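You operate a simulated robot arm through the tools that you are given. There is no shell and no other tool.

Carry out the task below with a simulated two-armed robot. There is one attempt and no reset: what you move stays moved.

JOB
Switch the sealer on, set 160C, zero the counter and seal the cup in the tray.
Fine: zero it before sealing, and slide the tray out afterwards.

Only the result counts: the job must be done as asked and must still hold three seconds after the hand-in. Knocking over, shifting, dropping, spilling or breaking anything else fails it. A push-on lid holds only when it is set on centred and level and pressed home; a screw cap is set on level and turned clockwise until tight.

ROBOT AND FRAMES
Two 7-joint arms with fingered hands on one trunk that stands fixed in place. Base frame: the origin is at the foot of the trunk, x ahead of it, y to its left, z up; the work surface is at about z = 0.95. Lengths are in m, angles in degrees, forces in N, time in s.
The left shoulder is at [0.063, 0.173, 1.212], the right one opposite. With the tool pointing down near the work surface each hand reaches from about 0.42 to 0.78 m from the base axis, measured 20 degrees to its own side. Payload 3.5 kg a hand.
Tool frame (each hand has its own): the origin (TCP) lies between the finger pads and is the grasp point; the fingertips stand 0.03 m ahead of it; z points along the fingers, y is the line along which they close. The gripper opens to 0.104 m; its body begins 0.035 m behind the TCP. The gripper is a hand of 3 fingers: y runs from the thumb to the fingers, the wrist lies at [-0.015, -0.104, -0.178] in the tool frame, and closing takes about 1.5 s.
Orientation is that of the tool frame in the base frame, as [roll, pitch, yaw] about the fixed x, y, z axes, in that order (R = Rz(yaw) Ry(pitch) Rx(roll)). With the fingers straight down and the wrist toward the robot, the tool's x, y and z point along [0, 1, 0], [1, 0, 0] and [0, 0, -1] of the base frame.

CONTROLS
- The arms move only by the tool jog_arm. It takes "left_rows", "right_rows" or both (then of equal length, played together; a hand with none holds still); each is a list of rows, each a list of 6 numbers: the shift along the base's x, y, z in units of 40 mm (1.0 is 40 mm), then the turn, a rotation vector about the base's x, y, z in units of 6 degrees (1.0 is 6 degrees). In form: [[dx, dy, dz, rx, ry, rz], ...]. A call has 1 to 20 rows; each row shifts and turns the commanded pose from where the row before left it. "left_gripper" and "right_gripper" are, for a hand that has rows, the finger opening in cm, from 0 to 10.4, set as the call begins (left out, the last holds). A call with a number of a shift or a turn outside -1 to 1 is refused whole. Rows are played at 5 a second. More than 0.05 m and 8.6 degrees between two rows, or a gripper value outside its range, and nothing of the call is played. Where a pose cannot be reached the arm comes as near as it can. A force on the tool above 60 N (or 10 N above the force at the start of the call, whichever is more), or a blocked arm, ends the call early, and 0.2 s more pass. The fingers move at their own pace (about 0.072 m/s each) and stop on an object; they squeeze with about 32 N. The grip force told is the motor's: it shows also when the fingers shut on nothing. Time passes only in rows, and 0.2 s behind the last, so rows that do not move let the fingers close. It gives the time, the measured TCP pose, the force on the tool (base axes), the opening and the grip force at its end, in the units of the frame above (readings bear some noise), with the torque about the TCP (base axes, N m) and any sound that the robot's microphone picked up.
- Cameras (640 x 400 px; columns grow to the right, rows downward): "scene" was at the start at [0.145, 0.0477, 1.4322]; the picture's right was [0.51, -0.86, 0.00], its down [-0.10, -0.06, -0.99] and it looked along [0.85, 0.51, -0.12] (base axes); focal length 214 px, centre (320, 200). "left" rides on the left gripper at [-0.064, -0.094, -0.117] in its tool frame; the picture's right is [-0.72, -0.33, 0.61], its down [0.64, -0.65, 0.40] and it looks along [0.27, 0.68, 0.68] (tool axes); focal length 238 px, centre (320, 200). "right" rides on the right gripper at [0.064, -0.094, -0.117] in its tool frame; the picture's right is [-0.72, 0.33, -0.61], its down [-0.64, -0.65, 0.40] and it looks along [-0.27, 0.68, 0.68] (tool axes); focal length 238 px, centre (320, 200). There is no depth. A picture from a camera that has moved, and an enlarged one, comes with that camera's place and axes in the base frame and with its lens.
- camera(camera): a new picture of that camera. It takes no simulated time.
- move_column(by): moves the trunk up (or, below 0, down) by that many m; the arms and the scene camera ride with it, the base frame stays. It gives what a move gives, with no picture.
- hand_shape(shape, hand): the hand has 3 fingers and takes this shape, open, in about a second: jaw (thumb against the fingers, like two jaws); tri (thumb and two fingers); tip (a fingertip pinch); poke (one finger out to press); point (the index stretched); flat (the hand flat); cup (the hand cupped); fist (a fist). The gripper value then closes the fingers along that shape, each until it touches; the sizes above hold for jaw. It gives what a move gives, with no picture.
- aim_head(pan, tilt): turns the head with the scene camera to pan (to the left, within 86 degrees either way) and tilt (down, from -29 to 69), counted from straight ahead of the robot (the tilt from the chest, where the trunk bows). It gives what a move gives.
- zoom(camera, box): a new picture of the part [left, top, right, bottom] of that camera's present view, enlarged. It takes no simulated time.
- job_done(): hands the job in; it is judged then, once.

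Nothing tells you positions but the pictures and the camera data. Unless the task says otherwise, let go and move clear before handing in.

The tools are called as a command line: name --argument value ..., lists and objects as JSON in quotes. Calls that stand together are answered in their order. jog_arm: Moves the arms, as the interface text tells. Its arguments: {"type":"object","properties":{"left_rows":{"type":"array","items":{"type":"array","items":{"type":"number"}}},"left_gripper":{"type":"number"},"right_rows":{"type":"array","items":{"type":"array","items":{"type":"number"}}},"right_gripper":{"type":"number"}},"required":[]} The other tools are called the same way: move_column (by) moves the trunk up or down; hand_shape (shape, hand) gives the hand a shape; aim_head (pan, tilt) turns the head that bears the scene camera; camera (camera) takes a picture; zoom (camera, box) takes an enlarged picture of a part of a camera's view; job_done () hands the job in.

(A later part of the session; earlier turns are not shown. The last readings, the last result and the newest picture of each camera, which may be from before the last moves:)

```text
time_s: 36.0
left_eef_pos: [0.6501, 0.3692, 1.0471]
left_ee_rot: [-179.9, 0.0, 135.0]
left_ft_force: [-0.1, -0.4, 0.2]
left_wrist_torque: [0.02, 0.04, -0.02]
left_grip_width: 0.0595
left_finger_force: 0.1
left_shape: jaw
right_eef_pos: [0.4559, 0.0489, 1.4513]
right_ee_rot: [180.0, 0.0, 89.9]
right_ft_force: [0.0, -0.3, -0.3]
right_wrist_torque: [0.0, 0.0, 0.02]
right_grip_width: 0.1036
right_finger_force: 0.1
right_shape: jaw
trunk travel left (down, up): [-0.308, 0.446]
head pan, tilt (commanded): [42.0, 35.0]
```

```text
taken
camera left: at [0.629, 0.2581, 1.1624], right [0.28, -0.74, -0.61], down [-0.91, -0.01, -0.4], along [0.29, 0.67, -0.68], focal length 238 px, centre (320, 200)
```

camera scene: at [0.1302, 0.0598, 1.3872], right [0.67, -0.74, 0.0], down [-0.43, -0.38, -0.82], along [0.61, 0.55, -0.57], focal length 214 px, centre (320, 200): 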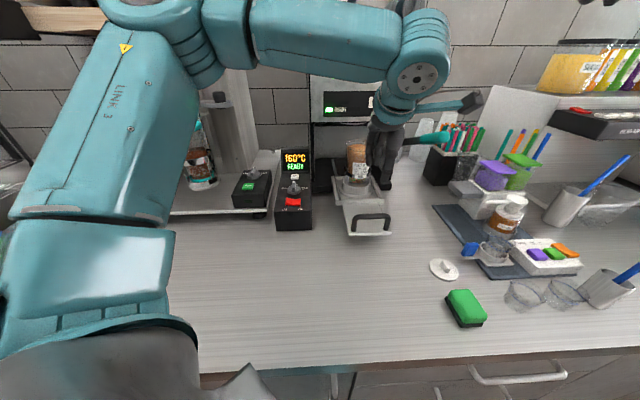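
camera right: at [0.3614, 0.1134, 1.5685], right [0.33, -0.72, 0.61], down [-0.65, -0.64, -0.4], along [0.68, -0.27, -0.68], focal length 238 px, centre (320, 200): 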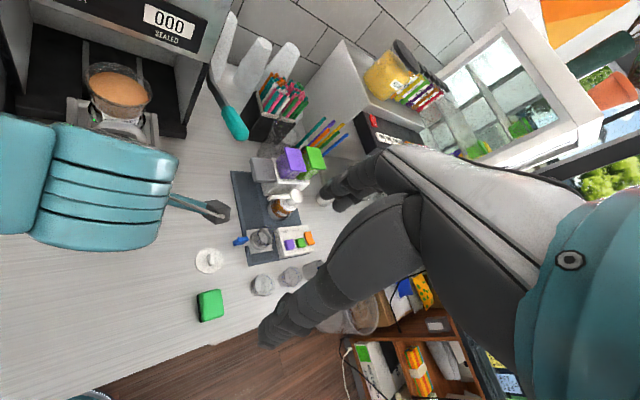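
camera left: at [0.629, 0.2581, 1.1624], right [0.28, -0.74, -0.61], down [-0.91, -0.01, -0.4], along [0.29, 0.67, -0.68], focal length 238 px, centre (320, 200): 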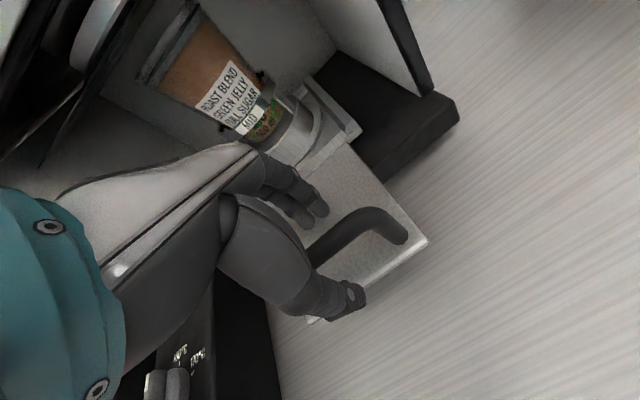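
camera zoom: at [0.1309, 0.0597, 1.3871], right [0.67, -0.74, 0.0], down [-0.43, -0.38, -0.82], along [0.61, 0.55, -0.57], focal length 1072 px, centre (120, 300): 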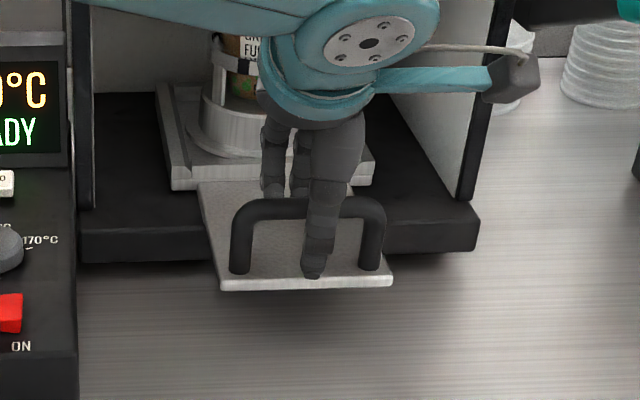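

jog_arm --left_rows '[[0, 0, 0.5, 0, 0, 0], [0, 0, 0.6, 0, 0, 0], [-0.2, -0.2, 0.6, 0, 0, 0], [-0.6, -0.6, 0.4, 0, 0, 0], [-0.6, -0.6, 0.4, 0, 0, 0], [-0.6, -0.6, 0.4, 0, 0, 0], [-0.6, -0.6, 0.4, 0, 0, 0], [-0.6, -0.6, 0.4, 0, 0, 0]]'

camera --camera "scene"

camera --camera "left"

camera --camera "right"

```text
time_s: 37.8
left_eef_pos: [0.52, 0.2395, 1.1926]
left_ee_rot: [-179.9, 0.0, 135.0]
left_ft_force: [-1.1, -0.1, -0.5]
left_wrist_torque: [0.03, -0.01, 0.03]
left_grip_width: 0.0596
left_finger_force: 0.0
left_shape: jaw
right_eef_pos: [0.4564, 0.0487, 1.4524]
right_ee_rot: [-180.0, 0.0, 90.0]
right_ft_force: [-0.8, 0.7, -0.5]
right_wrist_torque: [-0.01, -0.02, -0.02]
right_grip_width: 0.1036
right_finger_force: 0.0
right_shape: jaw
trunk travel left (down, up): [-0.308, 0.446]
head pan, tilt (commanded): [42.0, 35.0]
```

```text
taken
camera scene: at [0.1306, 0.0593, 1.3872], right [0.67, -0.74, 0.0], down [-0.43, -0.38, -0.82], along [0.61, 0.55, -0.57], focal length 214 px, centre (320, 200)
```

scene: 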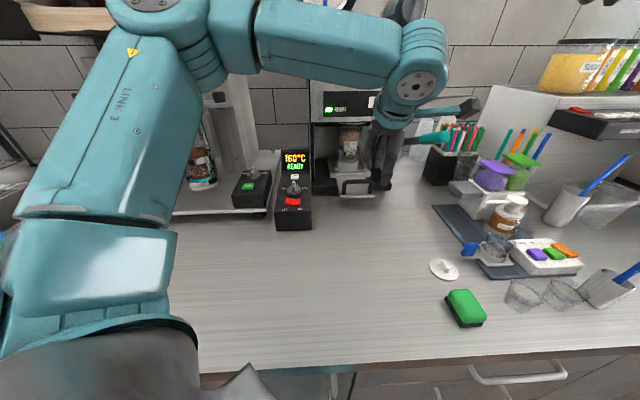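

```text
taken
camera left: at [0.4982, 0.1281, 1.3088], right [0.28, -0.74, -0.61], down [-0.91, -0.01, -0.4], along [0.29, 0.67, -0.68], focal length 238 px, centre (320, 200)
```

left: 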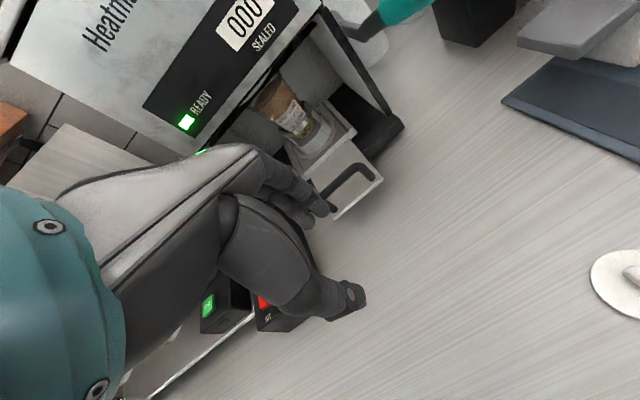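

```text
taken
camera right: at [0.3619, 0.1128, 1.5684], right [0.33, -0.72, 0.61], down [-0.65, -0.64, -0.4], along [0.68, -0.27, -0.68], focal length 238 px, centre (320, 200)
```

right: 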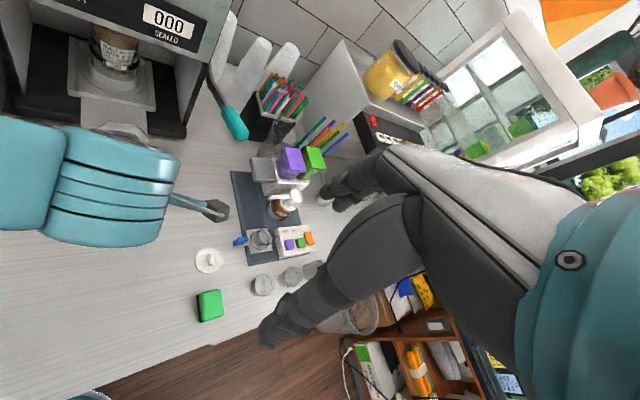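

The tray and cup are in and READY is lit, so the lever is next. Its teal grip runs from about (0.698, 0.170, 1.221) to (0.774, 0.249, 1.174) in a vertical plane. I'll raise the left hand, turn it so the fingers close across the lever, and open fully.

jog_arm --left_rows '[[0, 0, 0.7, 0, 0, -0.94], [0, 0, 0.7, 0, 0, -0.94], [0, 0, 0.7, 0, 0, -0.94], [0, 0, 0.5, 0, 0, -0.94], [0, 0, 0, 0, 0, -0.94], [0, 0, 0, 0, 0, -0.94], [0, 0, 0, 0, 0, -0.94], [0, 0, 0, 0, 0, -0.94], [0, 0, 0, 0, 0, -0.94], [0, 0, 0, 0, 0, -0.94], [0, 0, 0, 0, 0, -0.94], [0, 0, 0, 0, 0, -0.94], [0, 0, 0, 0, 0, -0.94], [0, 0, 0, 0, 0, -0.94], [0, 0, 0, 0, 0, -0.94], [0, 0, 0, 0, 0, -0.9]]' --left_gripper 9

camera --camera "scene"

camera --camera "left"

camera --camera "right"

```text
time_s: 41.1
left_eef_pos: [0.5219, 0.2416, 1.299]
left_ee_rot: [180.0, 0.0, 44.9]
left_ft_force: [0.4, 0.7, -0.4]
left_wrist_torque: [-0.01, -0.01, 0.0]
left_grip_width: 0.0899
left_finger_force: 0.1
left_shape: jaw
right_eef_pos: [0.4565, 0.0493, 1.4515]
right_ee_rot: [-179.9, 0.0, 90.1]
right_ft_force: [-1.2, -0.6, 0.0]
right_wrist_torque: [-0.01, -0.02, 0.02]
right_grip_width: 0.1037
right_finger_force: 0.0
right_shape: jaw
trunk travel left (down, up): [-0.308, 0.446]
head pan, tilt (commanded): [42.0, 35.0]
```

```text
taken
camera scene: at [0.1311, 0.0597, 1.3871], right [0.67, -0.74, 0.0], down [-0.43, -0.38, -0.82], along [0.61, 0.55, -0.57], focal length 214 px, centre (320, 200)
```

scene: 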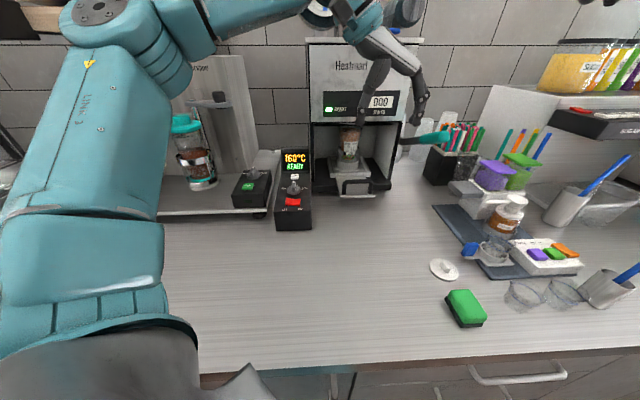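

```text
taken
camera left: at [0.4109, 0.2636, 1.4139], right [-0.74, -0.28, -0.61], down [-0.01, 0.91, -0.4], along [0.67, -0.3, -0.68], focal length 238 px, centre (320, 200)
```

left: 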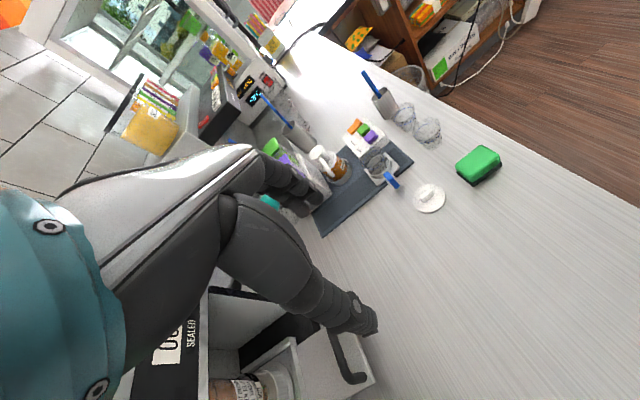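

```text
taken
camera right: at [0.3625, 0.1132, 1.5682], right [0.33, -0.72, 0.61], down [-0.65, -0.64, -0.4], along [0.68, -0.27, -0.68], focal length 238 px, centre (320, 200)
```

right: 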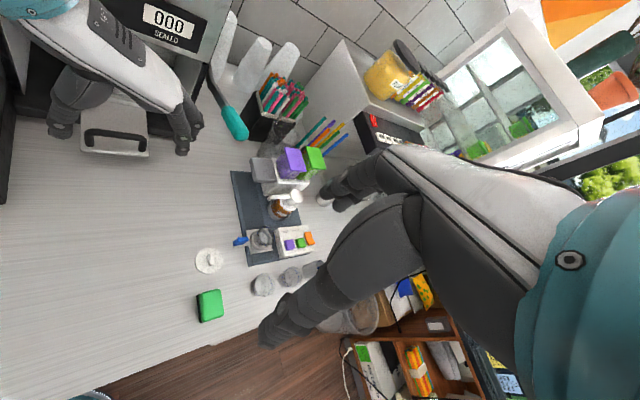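

zoom --camera "scene" --box '[380, 110, 470, 170]'

zoom --camera "right" --box '[150, 30, 270, 150]'

```text
6.67 times, centred on (425, 140) of scene
camera zoom: at [0.1311, 0.0597, 1.3871], right [0.67, -0.74, 0.0], down [-0.43, -0.38, -0.82], along [0.61, 0.55, -0.57], focal length 1430 px, centre (-380, 600)
```

zoom: 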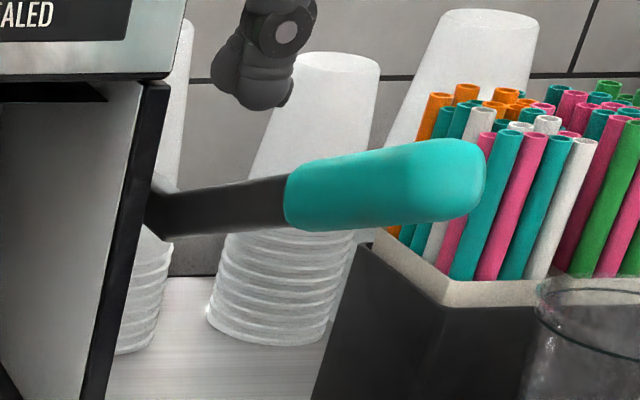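

```text
3.33 times, centred on (210, 90) of right
camera zoom: at [0.3625, 0.1132, 1.5682], right [0.33, -0.72, 0.61], down [-0.65, -0.64, -0.4], along [0.68, -0.27, -0.68], focal length 794 px, centre (687, 567)
```

zoom: 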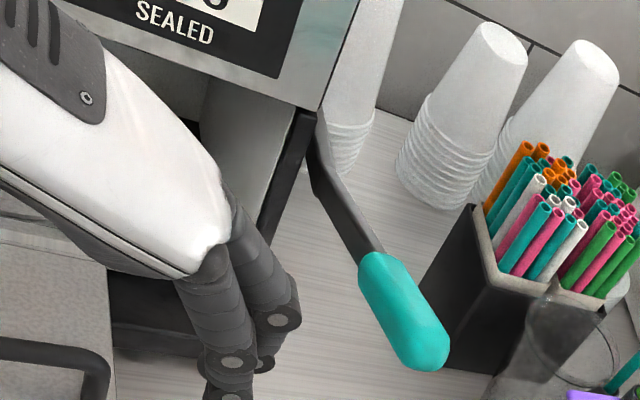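

The lever geometry is confirmed: tip (0.700, 0.171, 1.220), grip start (0.771, 0.248, 1.175). The head's front face is at u≈0.80, so there is room. I move above the grip point (0.725, 0.198) with a slight forward tilt.

jog_arm --left_rows '[[0.846, -0.18, 0.1, 0.295, -0.295, 0], [0.846, -0.18, 0.1, 0.295, -0.295, 0], [0.846, -0.18, 0.1, 0.295, -0.295, 0], [0.846, -0.18, 0.1, 0.295, -0.295, 0], [0.846, -0.18, 0.1, 0.295, -0.295, 0], [0.846, -0.18, 0.1, 0.295, -0.295, 0], [0, 0, 0, 0, 0, 0]]'

camera --camera "scene"

camera --camera "left"

zoom --camera "right" --box '[80, 0, 320, 200]'

```text
time_s: 42.8
left_eef_pos: [0.6413, 0.2818, 1.2816]
left_ee_rot: [-180.0, -13.4, 45.0]
left_ft_force: [0.3, -0.8, -0.1]
left_wrist_torque: [-0.01, 0.01, -0.03]
left_grip_width: 0.0899
left_finger_force: 0.0
left_shape: jaw
left hand out of reach, approached as far as the arm can: row 3, 4, 5, 6
right_eef_pos: [0.4573, 0.0496, 1.4506]
right_ee_rot: [-180.0, 0.0, 90.0]
right_ft_force: [-0.2, 0.1, -0.1]
right_wrist_torque: [0.04, 0.03, 0.02]
right_grip_width: 0.1038
right_finger_force: 0.1
right_shape: jaw
trunk travel left (down, up): [-0.308, 0.446]
head pan, tilt (commanded): [42.0, 35.0]
```

```text
taken
camera scene: at [0.1313, 0.06, 1.387], right [0.67, -0.74, 0.0], down [-0.43, -0.38, -0.82], along [0.61, 0.55, -0.57], focal length 214 px, centre (320, 200)
```

scene: 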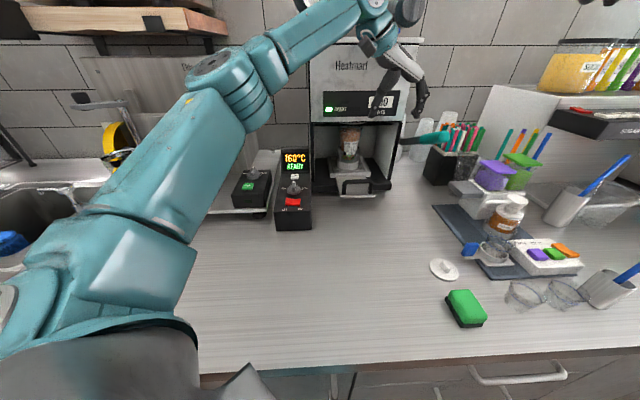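

```text
taken
camera left: at [0.5113, 0.2857, 1.3794], right [-0.62, -0.16, -0.76], down [0.05, 0.97, -0.25], along [0.78, -0.19, -0.6], focal length 238 px, centre (320, 200)
```

left: 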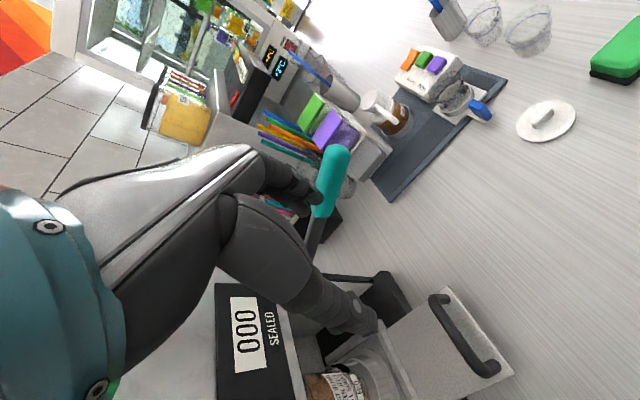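

```text
2.00 times, centred on (200, 100) of right
camera zoom: at [0.3627, 0.1136, 1.5681], right [0.33, -0.72, 0.61], down [-0.65, -0.64, -0.4], along [0.68, -0.27, -0.68], focal length 477 px, centre (560, 400)
```

zoom: 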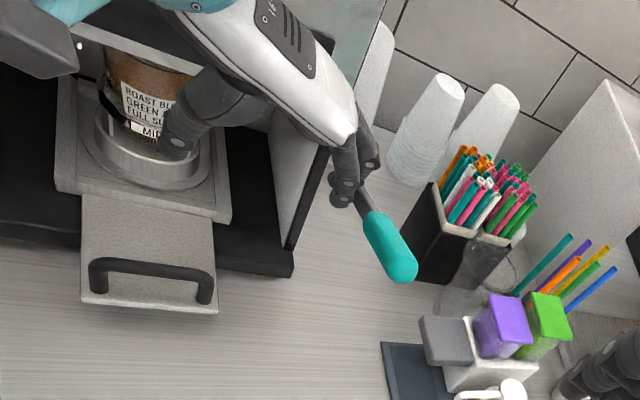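

That pose is past the arm's reach at this trunk height. I'll raise the trunk 0.1 m and use a steeper forward tilt, which brings the wrist closer to the robot.

move_column --by 0.1

jog_arm --left_rows '[[0, 0, 0, 0.3, -0.3, 0], [0, 0, 0, 0.3, -0.3, 0]]'

```text
time_s: 44.1
left_eef_pos: [0.6171, 0.28, 1.416]
left_ee_rot: [177.5, -17.3, 45.6]
left_ft_force: [0.2, -0.3, -0.9]
left_wrist_torque: [0.01, 0.03, 0.01]
left_grip_width: 0.0896
left_finger_force: 0.0
left_shape: jaw
right_eef_pos: [0.4428, 0.0478, 1.5609]
right_ee_rot: [178.7, 0.0, 90.0]
right_ft_force: [-0.1, -0.8, -0.6]
right_wrist_torque: [0.0, 0.01, -0.01]
right_grip_width: 0.1035
right_finger_force: 0.0
right_shape: jaw
trunk travel left (down, up): [-0.408, 0.346]
head pan, tilt (commanded): [42.0, 35.0]
```

```text
time_s: 44.7
left_eef_pos: [0.6166, 0.2804, 1.4153]
left_ee_rot: [177.5, -22.5, 45.7]
left_ft_force: [-0.2, 0.2, -0.1]
left_wrist_torque: [0.0, 0.0, 0.0]
left_grip_width: 0.09
left_finger_force: 0.0
left_shape: jaw
right_eef_pos: [0.4417, 0.048, 1.5602]
right_ee_rot: [178.6, -0.1, 90.0]
right_ft_force: [0.6, -0.7, -0.4]
right_wrist_torque: [-0.01, 0.0, 0.03]
right_grip_width: 0.1035
right_finger_force: 0.0
right_shape: jaw
trunk travel left (down, up): [-0.408, 0.346]
head pan, tilt (commanded): [42.0, 35.0]
```

jog_arm --left_rows '[[0.51, -0.447, -0.526, 0.46, -0.46, 0], [0.51, -0.447, -0.526, 0.46, -0.46, 0], [0.51, -0.447, -0.526, 0.46, -0.46, 0], [0.51, -0.447, -0.526, 0.46, -0.46, 0], [0.51, -0.447, -0.526, 0.46, -0.46, 0], [0, 0, 0, 0, 0, 0]]'

camera --camera "scene"

camera --camera "left"

zoom --camera "right" --box '[80, 0, 320, 200]'

```text
time_s: 46.1
left_eef_pos: [0.6826, 0.2329, 1.3035]
left_ee_rot: [177.1, -41.9, 45.9]
left_ft_force: [-0.2, 0.4, -0.1]
left_wrist_torque: [-0.01, -0.06, -0.04]
left_grip_width: 0.0898
left_finger_force: 0.1
left_shape: jaw
left hand out of reach, approached as far as the arm can: row 2, 3, 4, 5
right_eef_pos: [0.4409, 0.0471, 1.5597]
right_ee_rot: [178.6, 0.1, 90.0]
right_ft_force: [0.0, 0.0, 0.6]
right_wrist_torque: [0.02, 0.02, -0.01]
right_grip_width: 0.1037
right_finger_force: 0.0
right_shape: jaw
trunk travel left (down, up): [-0.408, 0.346]
head pan, tilt (commanded): [42.0, 35.0]
```

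```text
taken
camera scene: at [0.1016, 0.0596, 1.4882], right [0.67, -0.74, 0.0], down [-0.43, -0.38, -0.82], along [0.61, 0.55, -0.57], focal length 214 px, centre (320, 200)
```

scene: 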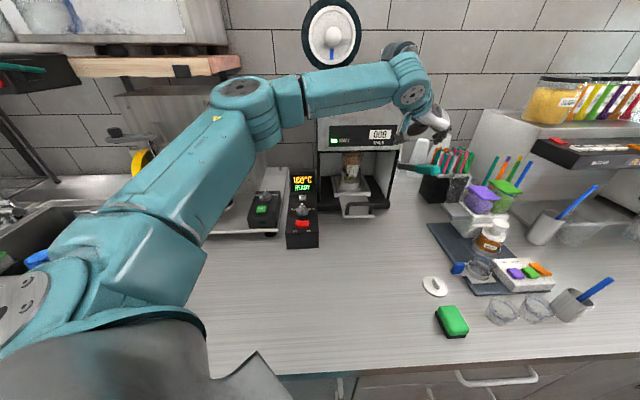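

```text
taken
camera left: at [0.5261, 0.2158, 1.3424], right [-0.29, 0.12, -0.95], down [0.08, 0.99, 0.1], along [0.95, -0.05, -0.3], focal length 238 px, centre (320, 200)
```

left: 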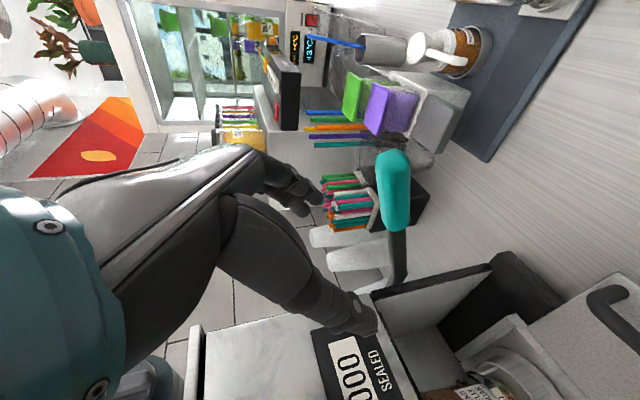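

```text
2.00 times, centred on (200, 100) of right
camera zoom: at [0.3448, 0.1125, 1.6751], right [0.31, -0.72, 0.62], down [-0.64, -0.64, -0.42], along [0.7, -0.27, -0.66], focal length 477 px, centre (560, 400)
```

zoom: 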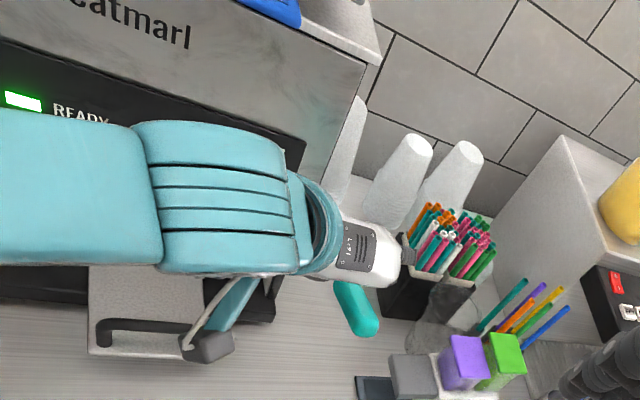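

The arm can't hold that crosswise orientation so far out. A near-neutral hand, fingers down and slightly forward with thumb and fingers caging the lever and the palm pushing, should reach. I'll back off and reorient first, then lower the trunk again.

jog_arm --left_rows '[[-0.5, 0.3, 0.5, -0.98, 0.98, 0], [-0.5, 0.3, 0.5, -0.98, 0.98, 0], [-0.5, 0.3, 0.5, -0.98, 0.98, 0], [-0.5, 0.3, 0.5, -0.98, 0.98, 0], [-0.5, 0.3, 0.5, -0.98, 0.98, 0], [0, 0, 0, 0, 0, 0.95], [0, 0, 0, 0, 0, 0.95], [0, 0, 0, 0, 0, 0.95], [0, 0, 0, 0, 0, 0.95], [0, 0, 0, 0, 0, 0.95], [0, 0, 0, 0, 0, 0.95], [0, 0, 0, -0.145, -0.82, 0], [0, 0, 0, -0.145, -0.82, 0], [0, 0, 0, -0.145, -0.82, 0], [0, 0, 0, -0.145, -0.82, 0]]'

move_column --by -0.1

camera --camera "scene"

```text
time_s: 49.3
left_eef_pos: [0.5822, 0.2937, 1.4066]
left_ee_rot: [157.6, -0.3, 80.0]
left_ft_force: [0.2, 0.2, 0.0]
left_wrist_torque: [0.0, 0.0, -0.02]
left_grip_width: 0.09
left_finger_force: 0.0
left_shape: jaw
right_eef_pos: [0.4412, 0.0488, 1.5603]
right_ee_rot: [178.6, 0.1, 90.0]
right_ft_force: [0.7, 0.0, -0.8]
right_wrist_torque: [0.03, 0.0, 0.01]
right_grip_width: 0.1037
right_finger_force: 0.0
right_shape: jaw
trunk travel left (down, up): [-0.408, 0.346]
head pan, tilt (commanded): [42.0, 35.0]
```

```text
time_s: 50.6
left_eef_pos: [0.5809, 0.2937, 1.3059]
left_ee_rot: [157.7, -0.4, 80.0]
left_ft_force: [-0.3, 0.1, 0.1]
left_wrist_torque: [-0.02, 0.02, 0.01]
left_grip_width: 0.0896
left_finger_force: 0.1
left_shape: jaw
right_eef_pos: [0.4405, 0.0476, 1.4614]
right_ee_rot: [178.7, -0.1, 90.0]
right_ft_force: [-0.5, -0.6, 1.0]
right_wrist_torque: [0.0, 0.0, 0.03]
right_grip_width: 0.1035
right_finger_force: 0.0
right_shape: jaw
trunk travel left (down, up): [-0.308, 0.446]
head pan, tilt (commanded): [42.0, 35.0]
```

```text
taken
camera scene: at [0.1302, 0.0596, 1.3873], right [0.67, -0.74, 0.0], down [-0.43, -0.38, -0.82], along [0.61, 0.55, -0.57], focal length 214 px, centre (320, 200)
```

scene: 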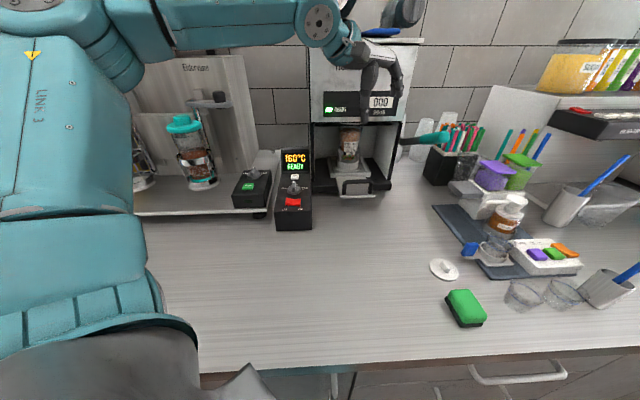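

jog_arm --left_rows '[[0.736, -0.464, 0.05, 0, 0, 0], [0.736, -0.464, 0.05, 0, 0, 0], [0.736, -0.464, 0, 0, 0, 0], [0.736, -0.464, 0, 0, 0, 0], [0.736, -0.464, 0, 0, 0, 0], [0, 0, 0, 0, 0, 0]]' --left_gripper 10.2

camera --camera "scene"

camera --camera "left"

zoom --camera "right" --box '[80, 0, 320, 200]'

```text
time_s: 52.0
left_eef_pos: [0.6962, 0.2234, 1.3073]
left_ee_rot: [158.0, -0.3, 80.0]
left_ft_force: [0.6, -0.6, 0.4]
left_wrist_torque: [-0.04, 0.01, -0.03]
left_grip_width: 0.1017
left_finger_force: 0.1
left_shape: jaw
left hand out of reach, approached as far as the arm can: row 4, 5
right_eef_pos: [0.443, 0.0494, 1.4599]
right_ee_rot: [178.7, 0.0, 90.0]
right_ft_force: [0.3, 0.2, 0.7]
right_wrist_torque: [0.01, 0.02, -0.02]
right_grip_width: 0.1033
right_finger_force: 0.1
right_shape: jaw
trunk travel left (down, up): [-0.308, 0.446]
head pan, tilt (commanded): [42.0, 35.0]
```

```text
taken
camera scene: at [0.1322, 0.0601, 1.3869], right [0.67, -0.74, 0.0], down [-0.43, -0.38, -0.82], along [0.61, 0.55, -0.57], focal length 214 px, centre (320, 200)
```

scene: 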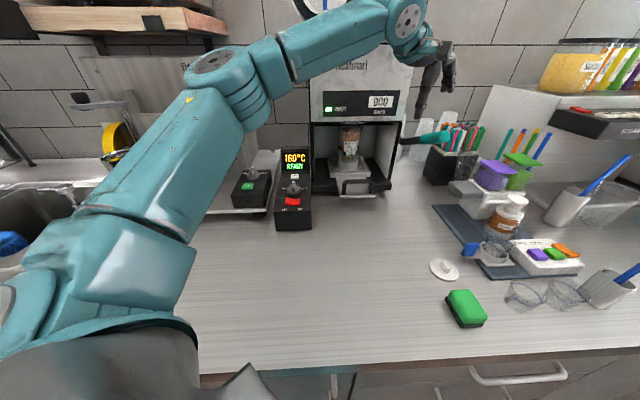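

```text
taken
camera left: at [0.5556, 0.1841, 1.3775], right [-0.19, -0.69, -0.7], down [-0.33, 0.71, -0.62], along [0.92, 0.11, -0.37], focal length 238 px, centre (320, 200)
```

left: 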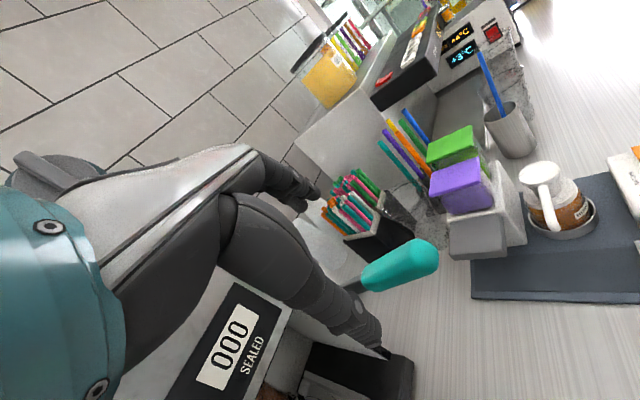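

```text
2.00 times, centred on (200, 100) of right
camera zoom: at [0.3462, 0.1131, 1.5746], right [0.31, -0.72, 0.62], down [-0.64, -0.64, -0.42], along [0.7, -0.27, -0.66], focal length 477 px, centre (560, 400)
```

zoom: 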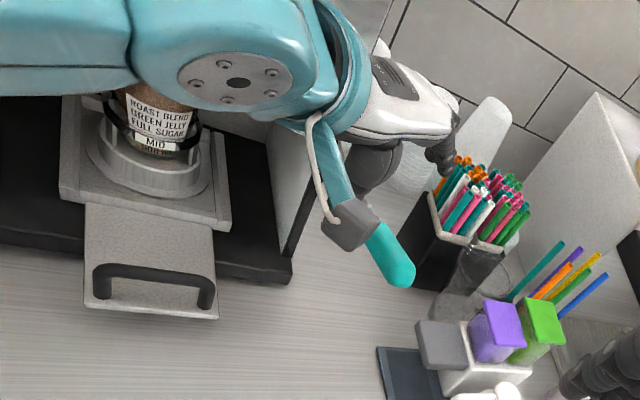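

At this trunk height only the approach height is out of reach. Raising the trunk 0.1 m puts the whole lever stroke within reach, so I'll do that and approach again.

move_column --by 0.1

jog_arm --left_rows '[[0, 0, 0, 0, 0, 0]]'

```text
time_s: 53.3
left_eef_pos: [0.6679, 0.2253, 1.4449]
left_ee_rot: [154.3, -0.9, 80.2]
left_ft_force: [-0.4, -0.5, 0.8]
left_wrist_torque: [0.02, -0.02, -0.04]
left_grip_width: 0.102
left_finger_force: 0.1
left_shape: jaw
right_eef_pos: [0.4423, 0.0493, 1.5598]
right_ee_rot: [178.7, 0.1, 90.0]
right_ft_force: [0.1, -0.6, -0.7]
right_wrist_torque: [-0.04, -0.01, -0.02]
right_grip_width: 0.1032
right_finger_force: 0.1
right_shape: jaw
trunk travel left (down, up): [-0.408, 0.346]
head pan, tilt (commanded): [42.0, 35.0]
```

```text
time_s: 53.7
left_eef_pos: [0.6666, 0.2258, 1.4452]
left_ee_rot: [154.4, -0.9, 80.1]
left_ft_force: [0.1, 1.0, 0.3]
left_wrist_torque: [0.01, -0.02, 0.01]
left_grip_width: 0.1017
left_finger_force: 0.1
left_shape: jaw
right_eef_pos: [0.4426, 0.0484, 1.5603]
right_ee_rot: [178.5, -0.1, 90.0]
right_ft_force: [-0.6, 0.3, 0.9]
right_wrist_torque: [0.03, -0.02, 0.01]
right_grip_width: 0.1038
right_finger_force: 0.0
right_shape: jaw
trunk travel left (down, up): [-0.408, 0.346]
head pan, tilt (commanded): [42.0, 35.0]
```

jog_arm --left_rows '[[0.307, -0.124, -0.726, 0, 0, 0], [0.307, -0.124, -0.726, 0, 0, 0], [0.307, -0.124, -0.726, 0, 0, 0], [0.307, -0.124, -0.726, 0, 0, 0], [0.307, -0.124, -0.726, 0, 0, 0], [0, 0, 0, 0, 0, 0]]'

camera --camera "scene"

camera --camera "left"

zoom --camera "right" --box '[80, 0, 320, 200]'

```text
time_s: 55.1
left_eef_pos: [0.7085, 0.2122, 1.2972]
left_ee_rot: [154.3, -0.8, 80.0]
left_ft_force: [0.8, -0.5, -0.1]
left_wrist_torque: [-0.03, -0.01, 0.0]
left_grip_width: 0.1021
left_finger_force: 0.0
left_shape: jaw
left hand out of reach, approached as far as the arm can: row 2, 4, 5
right_eef_pos: [0.4427, 0.0489, 1.5592]
right_ee_rot: [178.5, -0.1, 90.0]
right_ft_force: [0.1, -0.3, -0.4]
right_wrist_torque: [0.0, 0.0, 0.0]
right_grip_width: 0.1035
right_finger_force: 0.0
right_shape: jaw
trunk travel left (down, up): [-0.408, 0.346]
head pan, tilt (commanded): [42.0, 35.0]
```

```text
taken
camera scene: at [0.1013, 0.0595, 1.4883], right [0.67, -0.74, 0.0], down [-0.43, -0.38, -0.82], along [0.61, 0.55, -0.57], focal length 214 px, centre (320, 200)
```

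scene: 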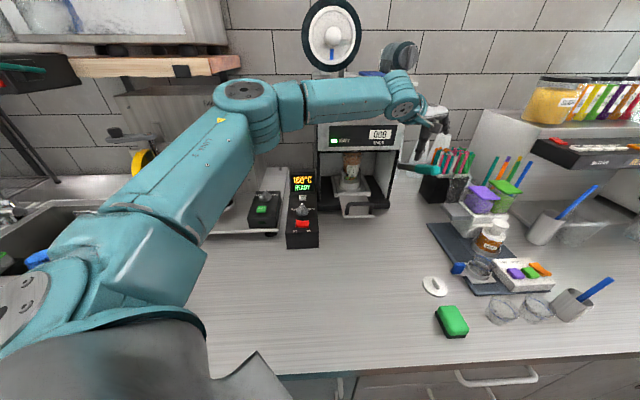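

```text
taken
camera left: at [0.5638, 0.1724, 1.3606], right [-0.15, -0.69, -0.7], down [-0.29, 0.71, -0.64], along [0.94, 0.11, -0.31], focal length 238 px, centre (320, 200)
```

left: 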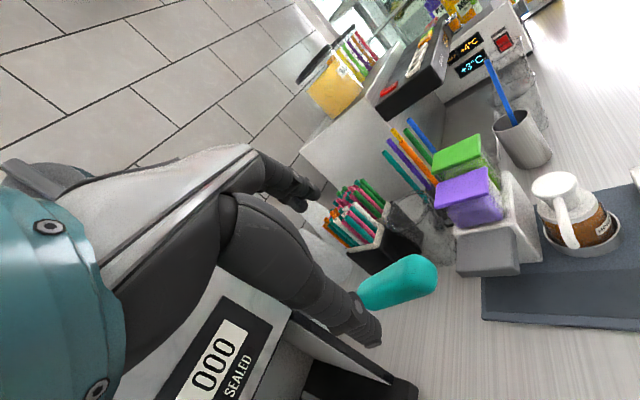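

```text
2.00 times, centred on (200, 100) of right
camera zoom: at [0.3444, 0.1123, 1.6752], right [0.31, -0.72, 0.62], down [-0.64, -0.64, -0.42], along [0.7, -0.27, -0.66], focal length 477 px, centre (560, 400)
```

zoom: 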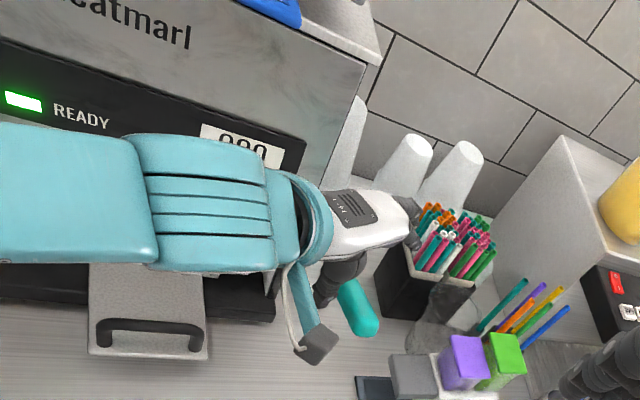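

I'm about 2 cm short at this height, but reach grows as the hand lowers. I'll add 6 degrees of tilt and move so the handle ends up centred between thumb and fingers, then check.

jog_arm --left_rows '[[0, 0, 0, -0.174, -0.985, 0], [0.12, -0.03, -0.25, 0, 0, 0], [0.12, -0.03, -0.25, 0, 0, 0], [0, 0, 0, 0, 0, 0]]'

zoom --camera "scene" --box '[360, 70, 480, 210]'

camera --camera "left"

zoom --camera "right" --box '[180, 60, 300, 180]'

```text
time_s: 56.1
left_eef_pos: [0.7175, 0.2079, 1.2794]
left_ee_rot: [148.3, -0.8, 80.3]
left_ft_force: [-0.2, 0.6, -0.6]
left_wrist_torque: [-0.02, -0.01, 0.0]
left_grip_width: 0.1017
left_finger_force: 0.1
left_shape: jaw
right_eef_pos: [0.4422, 0.0492, 1.5602]
right_ee_rot: [178.6, -0.1, 89.9]
right_ft_force: [0.6, 0.5, 0.1]
right_wrist_torque: [0.01, 0.02, 0.01]
right_grip_width: 0.1038
right_finger_force: 0.1
right_shape: jaw
trunk travel left (down, up): [-0.408, 0.346]
head pan, tilt (commanded): [42.0, 35.0]
```

```text
2.86 times, centred on (420, 140) of scene
camera zoom: at [0.1014, 0.0595, 1.4882], right [0.67, -0.74, 0.0], down [-0.43, -0.38, -0.82], along [0.61, 0.55, -0.57], focal length 613 px, centre (34, 371)
```

zoom: 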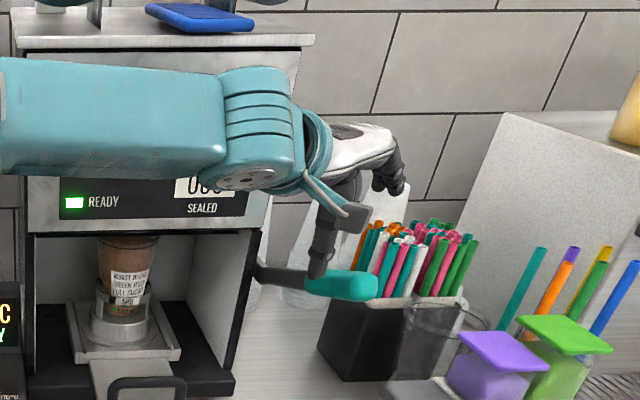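

```text
taken
camera left: at [0.5674, 0.1702, 1.3272], right [-0.08, -0.71, -0.7], down [-0.23, 0.7, -0.68], along [0.97, 0.11, -0.21], focal length 238 px, centre (320, 200)
```

left: 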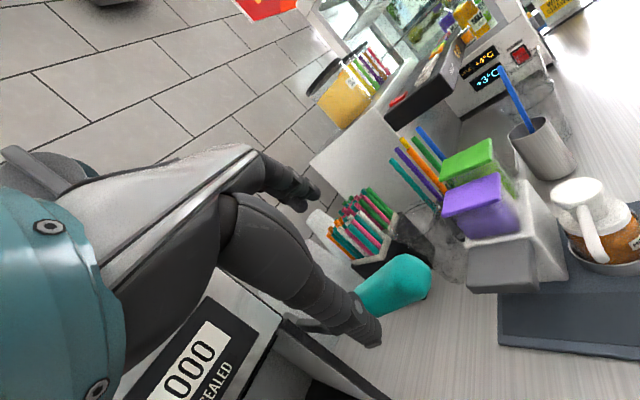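

```text
3.33 times, centred on (240, 120) of right
camera zoom: at [0.3446, 0.1123, 1.6751], right [0.31, -0.72, 0.62], down [-0.64, -0.64, -0.42], along [0.7, -0.27, -0.66], focal length 794 px, centre (587, 467)
```

zoom: 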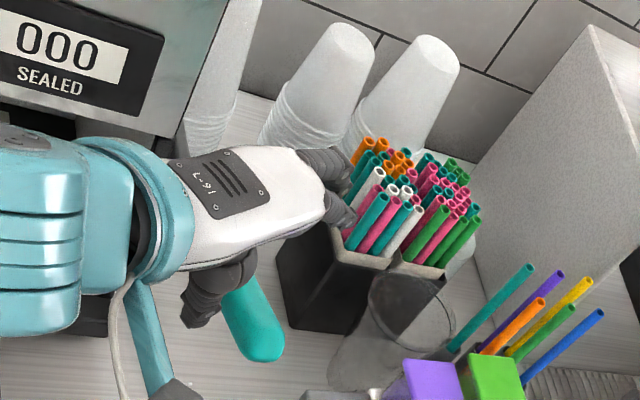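

Thumb is on the left of the handle and fingers on the right, with over 1 cm clearance each. I descend in small steps until the lever touches the palm.

jog_arm --left_rows '[[0, 0, -0.3, 0, 0, 0], [0, 0, -0.3, 0, 0, 0], [0, 0, -0.3, 0, 0, 0], [0, 0, -0.3, 0, 0, 0], [0, 0, -0.3, 0, 0, 0], [0, 0, 0, 0, 0, 0]]'

zoom --camera "scene" --box '[360, 70, 480, 210]'

camera --camera "left"

zoom --camera "right" --box '[180, 60, 300, 180]'

```text
time_s: 57.5
left_eef_pos: [0.7099, 0.2116, 1.2208]
left_ee_rot: [148.3, -0.9, 80.3]
left_ft_force: [1.0, 0.2, -0.1]
left_wrist_torque: [-0.01, 0.01, -0.03]
left_grip_width: 0.1018
left_finger_force: 0.0
left_shape: jaw
left hand out of reach, approached as far as the arm can: row 3, 5
right_eef_pos: [0.4419, 0.0474, 1.5602]
right_ee_rot: [178.7, -0.1, 90.0]
right_ft_force: [-0.2, -0.4, -0.6]
right_wrist_torque: [0.01, 0.01, 0.01]
right_grip_width: 0.1036
right_finger_force: 0.0
right_shape: jaw
trunk travel left (down, up): [-0.408, 0.346]
head pan, tilt (commanded): [42.0, 35.0]
```

```text
2.86 times, centred on (420, 140) of scene
camera zoom: at [0.1014, 0.0596, 1.4882], right [0.67, -0.74, 0.0], down [-0.43, -0.38, -0.82], along [0.61, 0.55, -0.57], focal length 613 px, centre (34, 371)
```

zoom: 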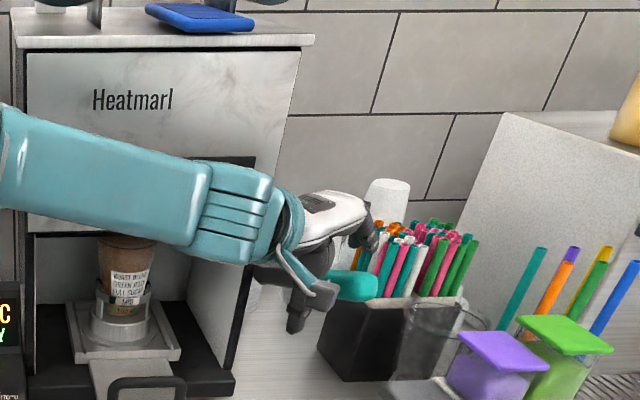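

```text
taken
camera left: at [0.5592, 0.1735, 1.2689], right [-0.08, -0.71, -0.7], down [-0.23, 0.7, -0.68], along [0.97, 0.11, -0.22], focal length 238 px, centre (320, 200)
```

left: 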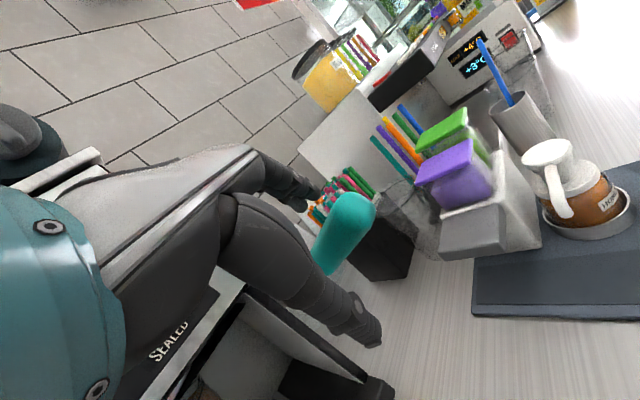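

```text
3.33 times, centred on (240, 120) of right
camera zoom: at [0.3446, 0.1124, 1.6751], right [0.31, -0.72, 0.62], down [-0.64, -0.64, -0.42], along [0.7, -0.27, -0.66], focal length 794 px, centre (587, 467)
```

zoom: 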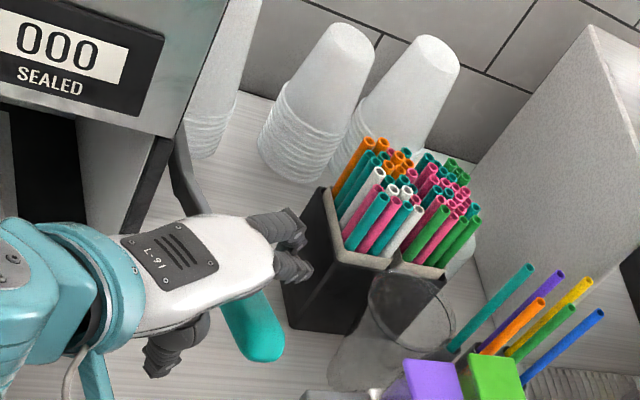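

The hand is around the lever with the palm about 3 cm above it, but the arm is at its limit with the trunk raised. Lowering the trunk carries the hand down and improves reach, so I'll lower it in small steps and watch the lever.

move_column --by -0.03

zoom --camera "scene" --box '[360, 70, 480, 210]'

zoom --camera "right" --box '[180, 60, 300, 180]'

```text
time_s: 58.3
left_eef_pos: [0.7114, 0.2131, 1.1918]
left_ee_rot: [148.3, -0.8, 80.2]
left_ft_force: [2.6, -0.1, 0.5]
left_wrist_torque: [-0.03, 0.06, -0.01]
left_grip_width: 0.1022
left_finger_force: 0.0
left_shape: jaw
right_eef_pos: [0.4414, 0.0481, 1.5307]
right_ee_rot: [178.6, -0.1, 89.8]
right_ft_force: [0.3, 0.5, 0.5]
right_wrist_torque: [0.02, -0.02, -0.01]
right_grip_width: 0.1037
right_finger_force: 0.1
right_shape: jaw
trunk travel left (down, up): [-0.378, 0.376]
head pan, tilt (commanded): [42.0, 35.0]
```

```text
2.86 times, centred on (420, 140) of scene
camera zoom: at [0.1086, 0.0595, 1.458], right [0.67, -0.74, 0.0], down [-0.43, -0.38, -0.82], along [0.61, 0.55, -0.57], focal length 613 px, centre (34, 371)
```

zoom: 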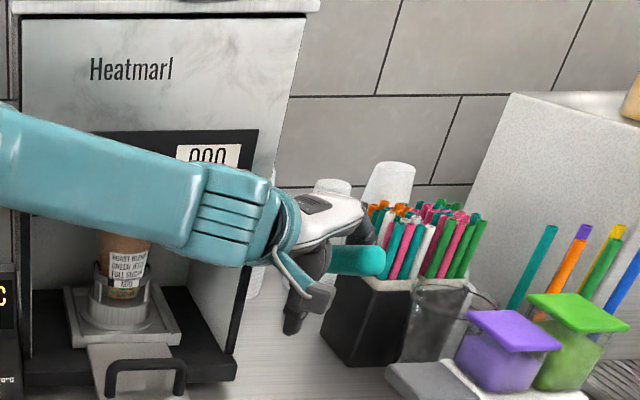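

```text
3.33 times, centred on (240, 120) of right
camera zoom: at [0.3441, 0.1124, 1.6452], right [0.31, -0.72, 0.62], down [-0.64, -0.64, -0.42], along [0.7, -0.27, -0.66], focal length 794 px, centre (587, 467)
```

zoom: 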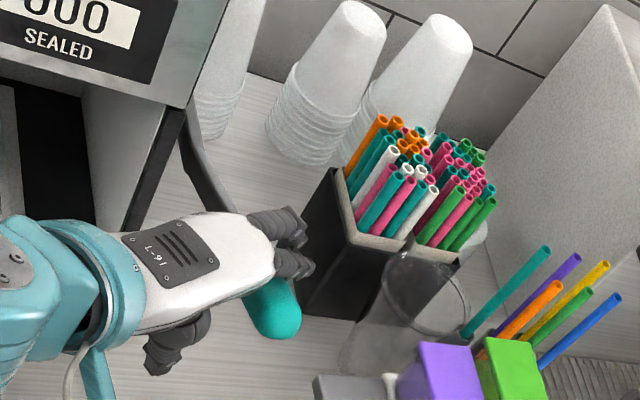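

move_column --by -0.025

zoom --camera "scene" --box '[360, 70, 480, 210]'

zoom --camera "right" --box '[180, 60, 300, 180]'

camera --camera "left"

```text
time_s: 59.0
left_eef_pos: [0.7111, 0.2115, 1.1661]
left_ee_rot: [148.3, -0.9, 80.3]
left_ft_force: [4.1, -1.5, 2.3]
left_wrist_torque: [-0.01, 0.02, -0.01]
left_grip_width: 0.1024
left_finger_force: 0.1
left_shape: jaw
right_eef_pos: [0.4409, 0.0473, 1.5049]
right_ee_rot: [178.6, -0.1, 90.1]
right_ft_force: [-0.4, -0.5, 0.6]
right_wrist_torque: [0.02, -0.02, -0.03]
right_grip_width: 0.1037
right_finger_force: 0.0
right_shape: jaw
trunk travel left (down, up): [-0.353, 0.401]
head pan, tilt (commanded): [42.0, 35.0]
```

```text
2.86 times, centred on (420, 140) of scene
camera zoom: at [0.1156, 0.0591, 1.4328], right [0.67, -0.74, 0.0], down [-0.43, -0.38, -0.82], along [0.61, 0.55, -0.57], focal length 613 px, centre (34, 371)
```

zoom: 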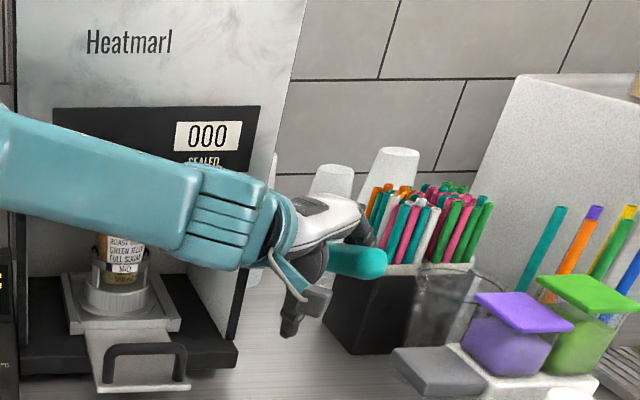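

```text
3.33 times, centred on (240, 120) of right
camera zoom: at [0.3437, 0.1119, 1.6204], right [0.31, -0.72, 0.62], down [-0.64, -0.64, -0.42], along [0.7, -0.27, -0.66], focal length 794 px, centre (587, 467)
```

zoom: 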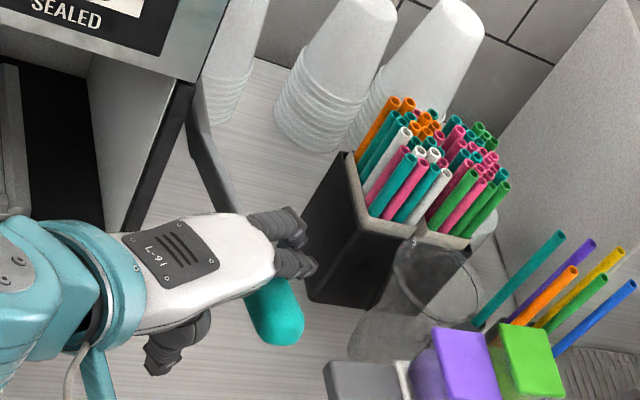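

```text
taken
camera left: at [0.5604, 0.1738, 1.2143], right [-0.08, -0.71, -0.7], down [-0.23, 0.7, -0.68], along [0.97, 0.11, -0.21], focal length 238 px, centre (320, 200)
```

left: 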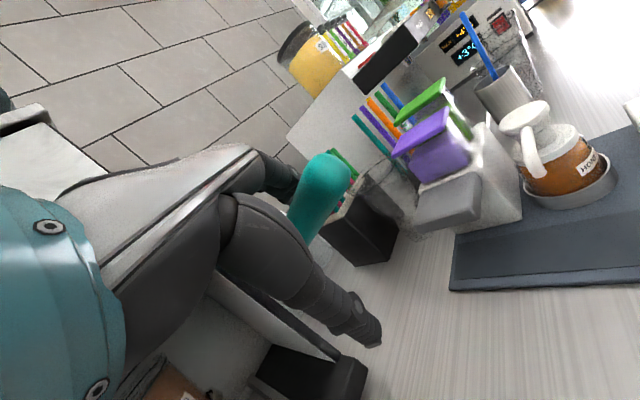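

The lever is following the palm down with only a few newtons. I continue with guarded arm steps.

jog_arm --left_rows '[[0, 0, -0.25, 0, 0, 0], [0, 0, -0.25, 0, 0, 0], [0, 0, -0.25, 0, 0, 0], [0, 0, -0.25, 0, 0, 0], [0, 0, 0, 0, 0, 0]]'

zoom --camera "scene" --box '[300, 70, 480, 210]'

zoom --camera "right" --box '[120, 40, 300, 180]'

```text
time_s: 60.2
left_eef_pos: [0.7092, 0.2133, 1.1269]
left_ee_rot: [148.4, -0.9, 80.2]
left_ft_force: [0.9, -5.1, 4.6]
left_wrist_torque: [0.07, -0.19, -0.25]
left_grip_width: 0.1025
left_finger_force: 0.0
left_shape: jaw
right_eef_pos: [0.4416, 0.0472, 1.505]
right_ee_rot: [178.6, -0.1, 90.0]
right_ft_force: [0.9, 0.1, 0.0]
right_wrist_torque: [-0.04, 0.03, 0.0]
right_grip_width: 0.1034
right_finger_force: 0.2
right_shape: jaw
trunk travel left (down, up): [-0.353, 0.401]
head pan, tilt (commanded): [42.0, 35.0]
```

```text
2.86 times, centred on (390, 140) of scene
camera zoom: at [0.1155, 0.0586, 1.4328], right [0.67, -0.74, 0.0], down [-0.43, -0.38, -0.82], along [0.61, 0.55, -0.57], focal length 613 px, centre (120, 371)
```

zoom: 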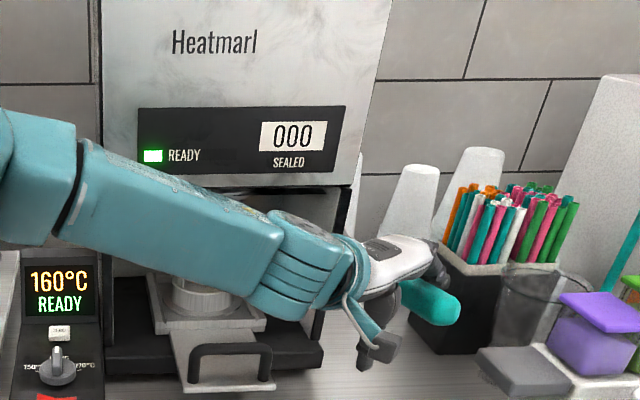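

```text
2.86 times, centred on (210, 110) of right
camera zoom: at [0.3441, 0.1113, 1.6202], right [0.31, -0.72, 0.62], down [-0.64, -0.64, -0.42], along [0.7, -0.27, -0.66], focal length 681 px, centre (634, 457)
```

zoom: 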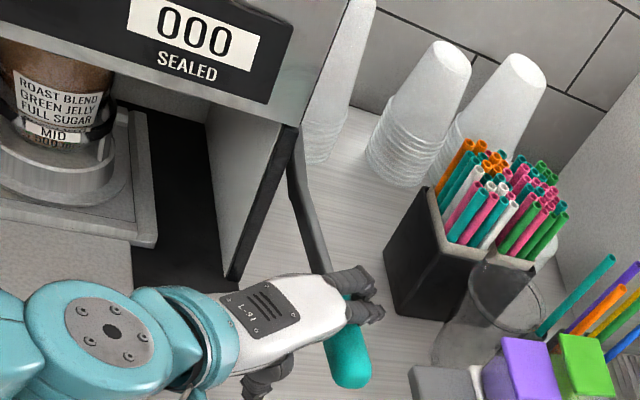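

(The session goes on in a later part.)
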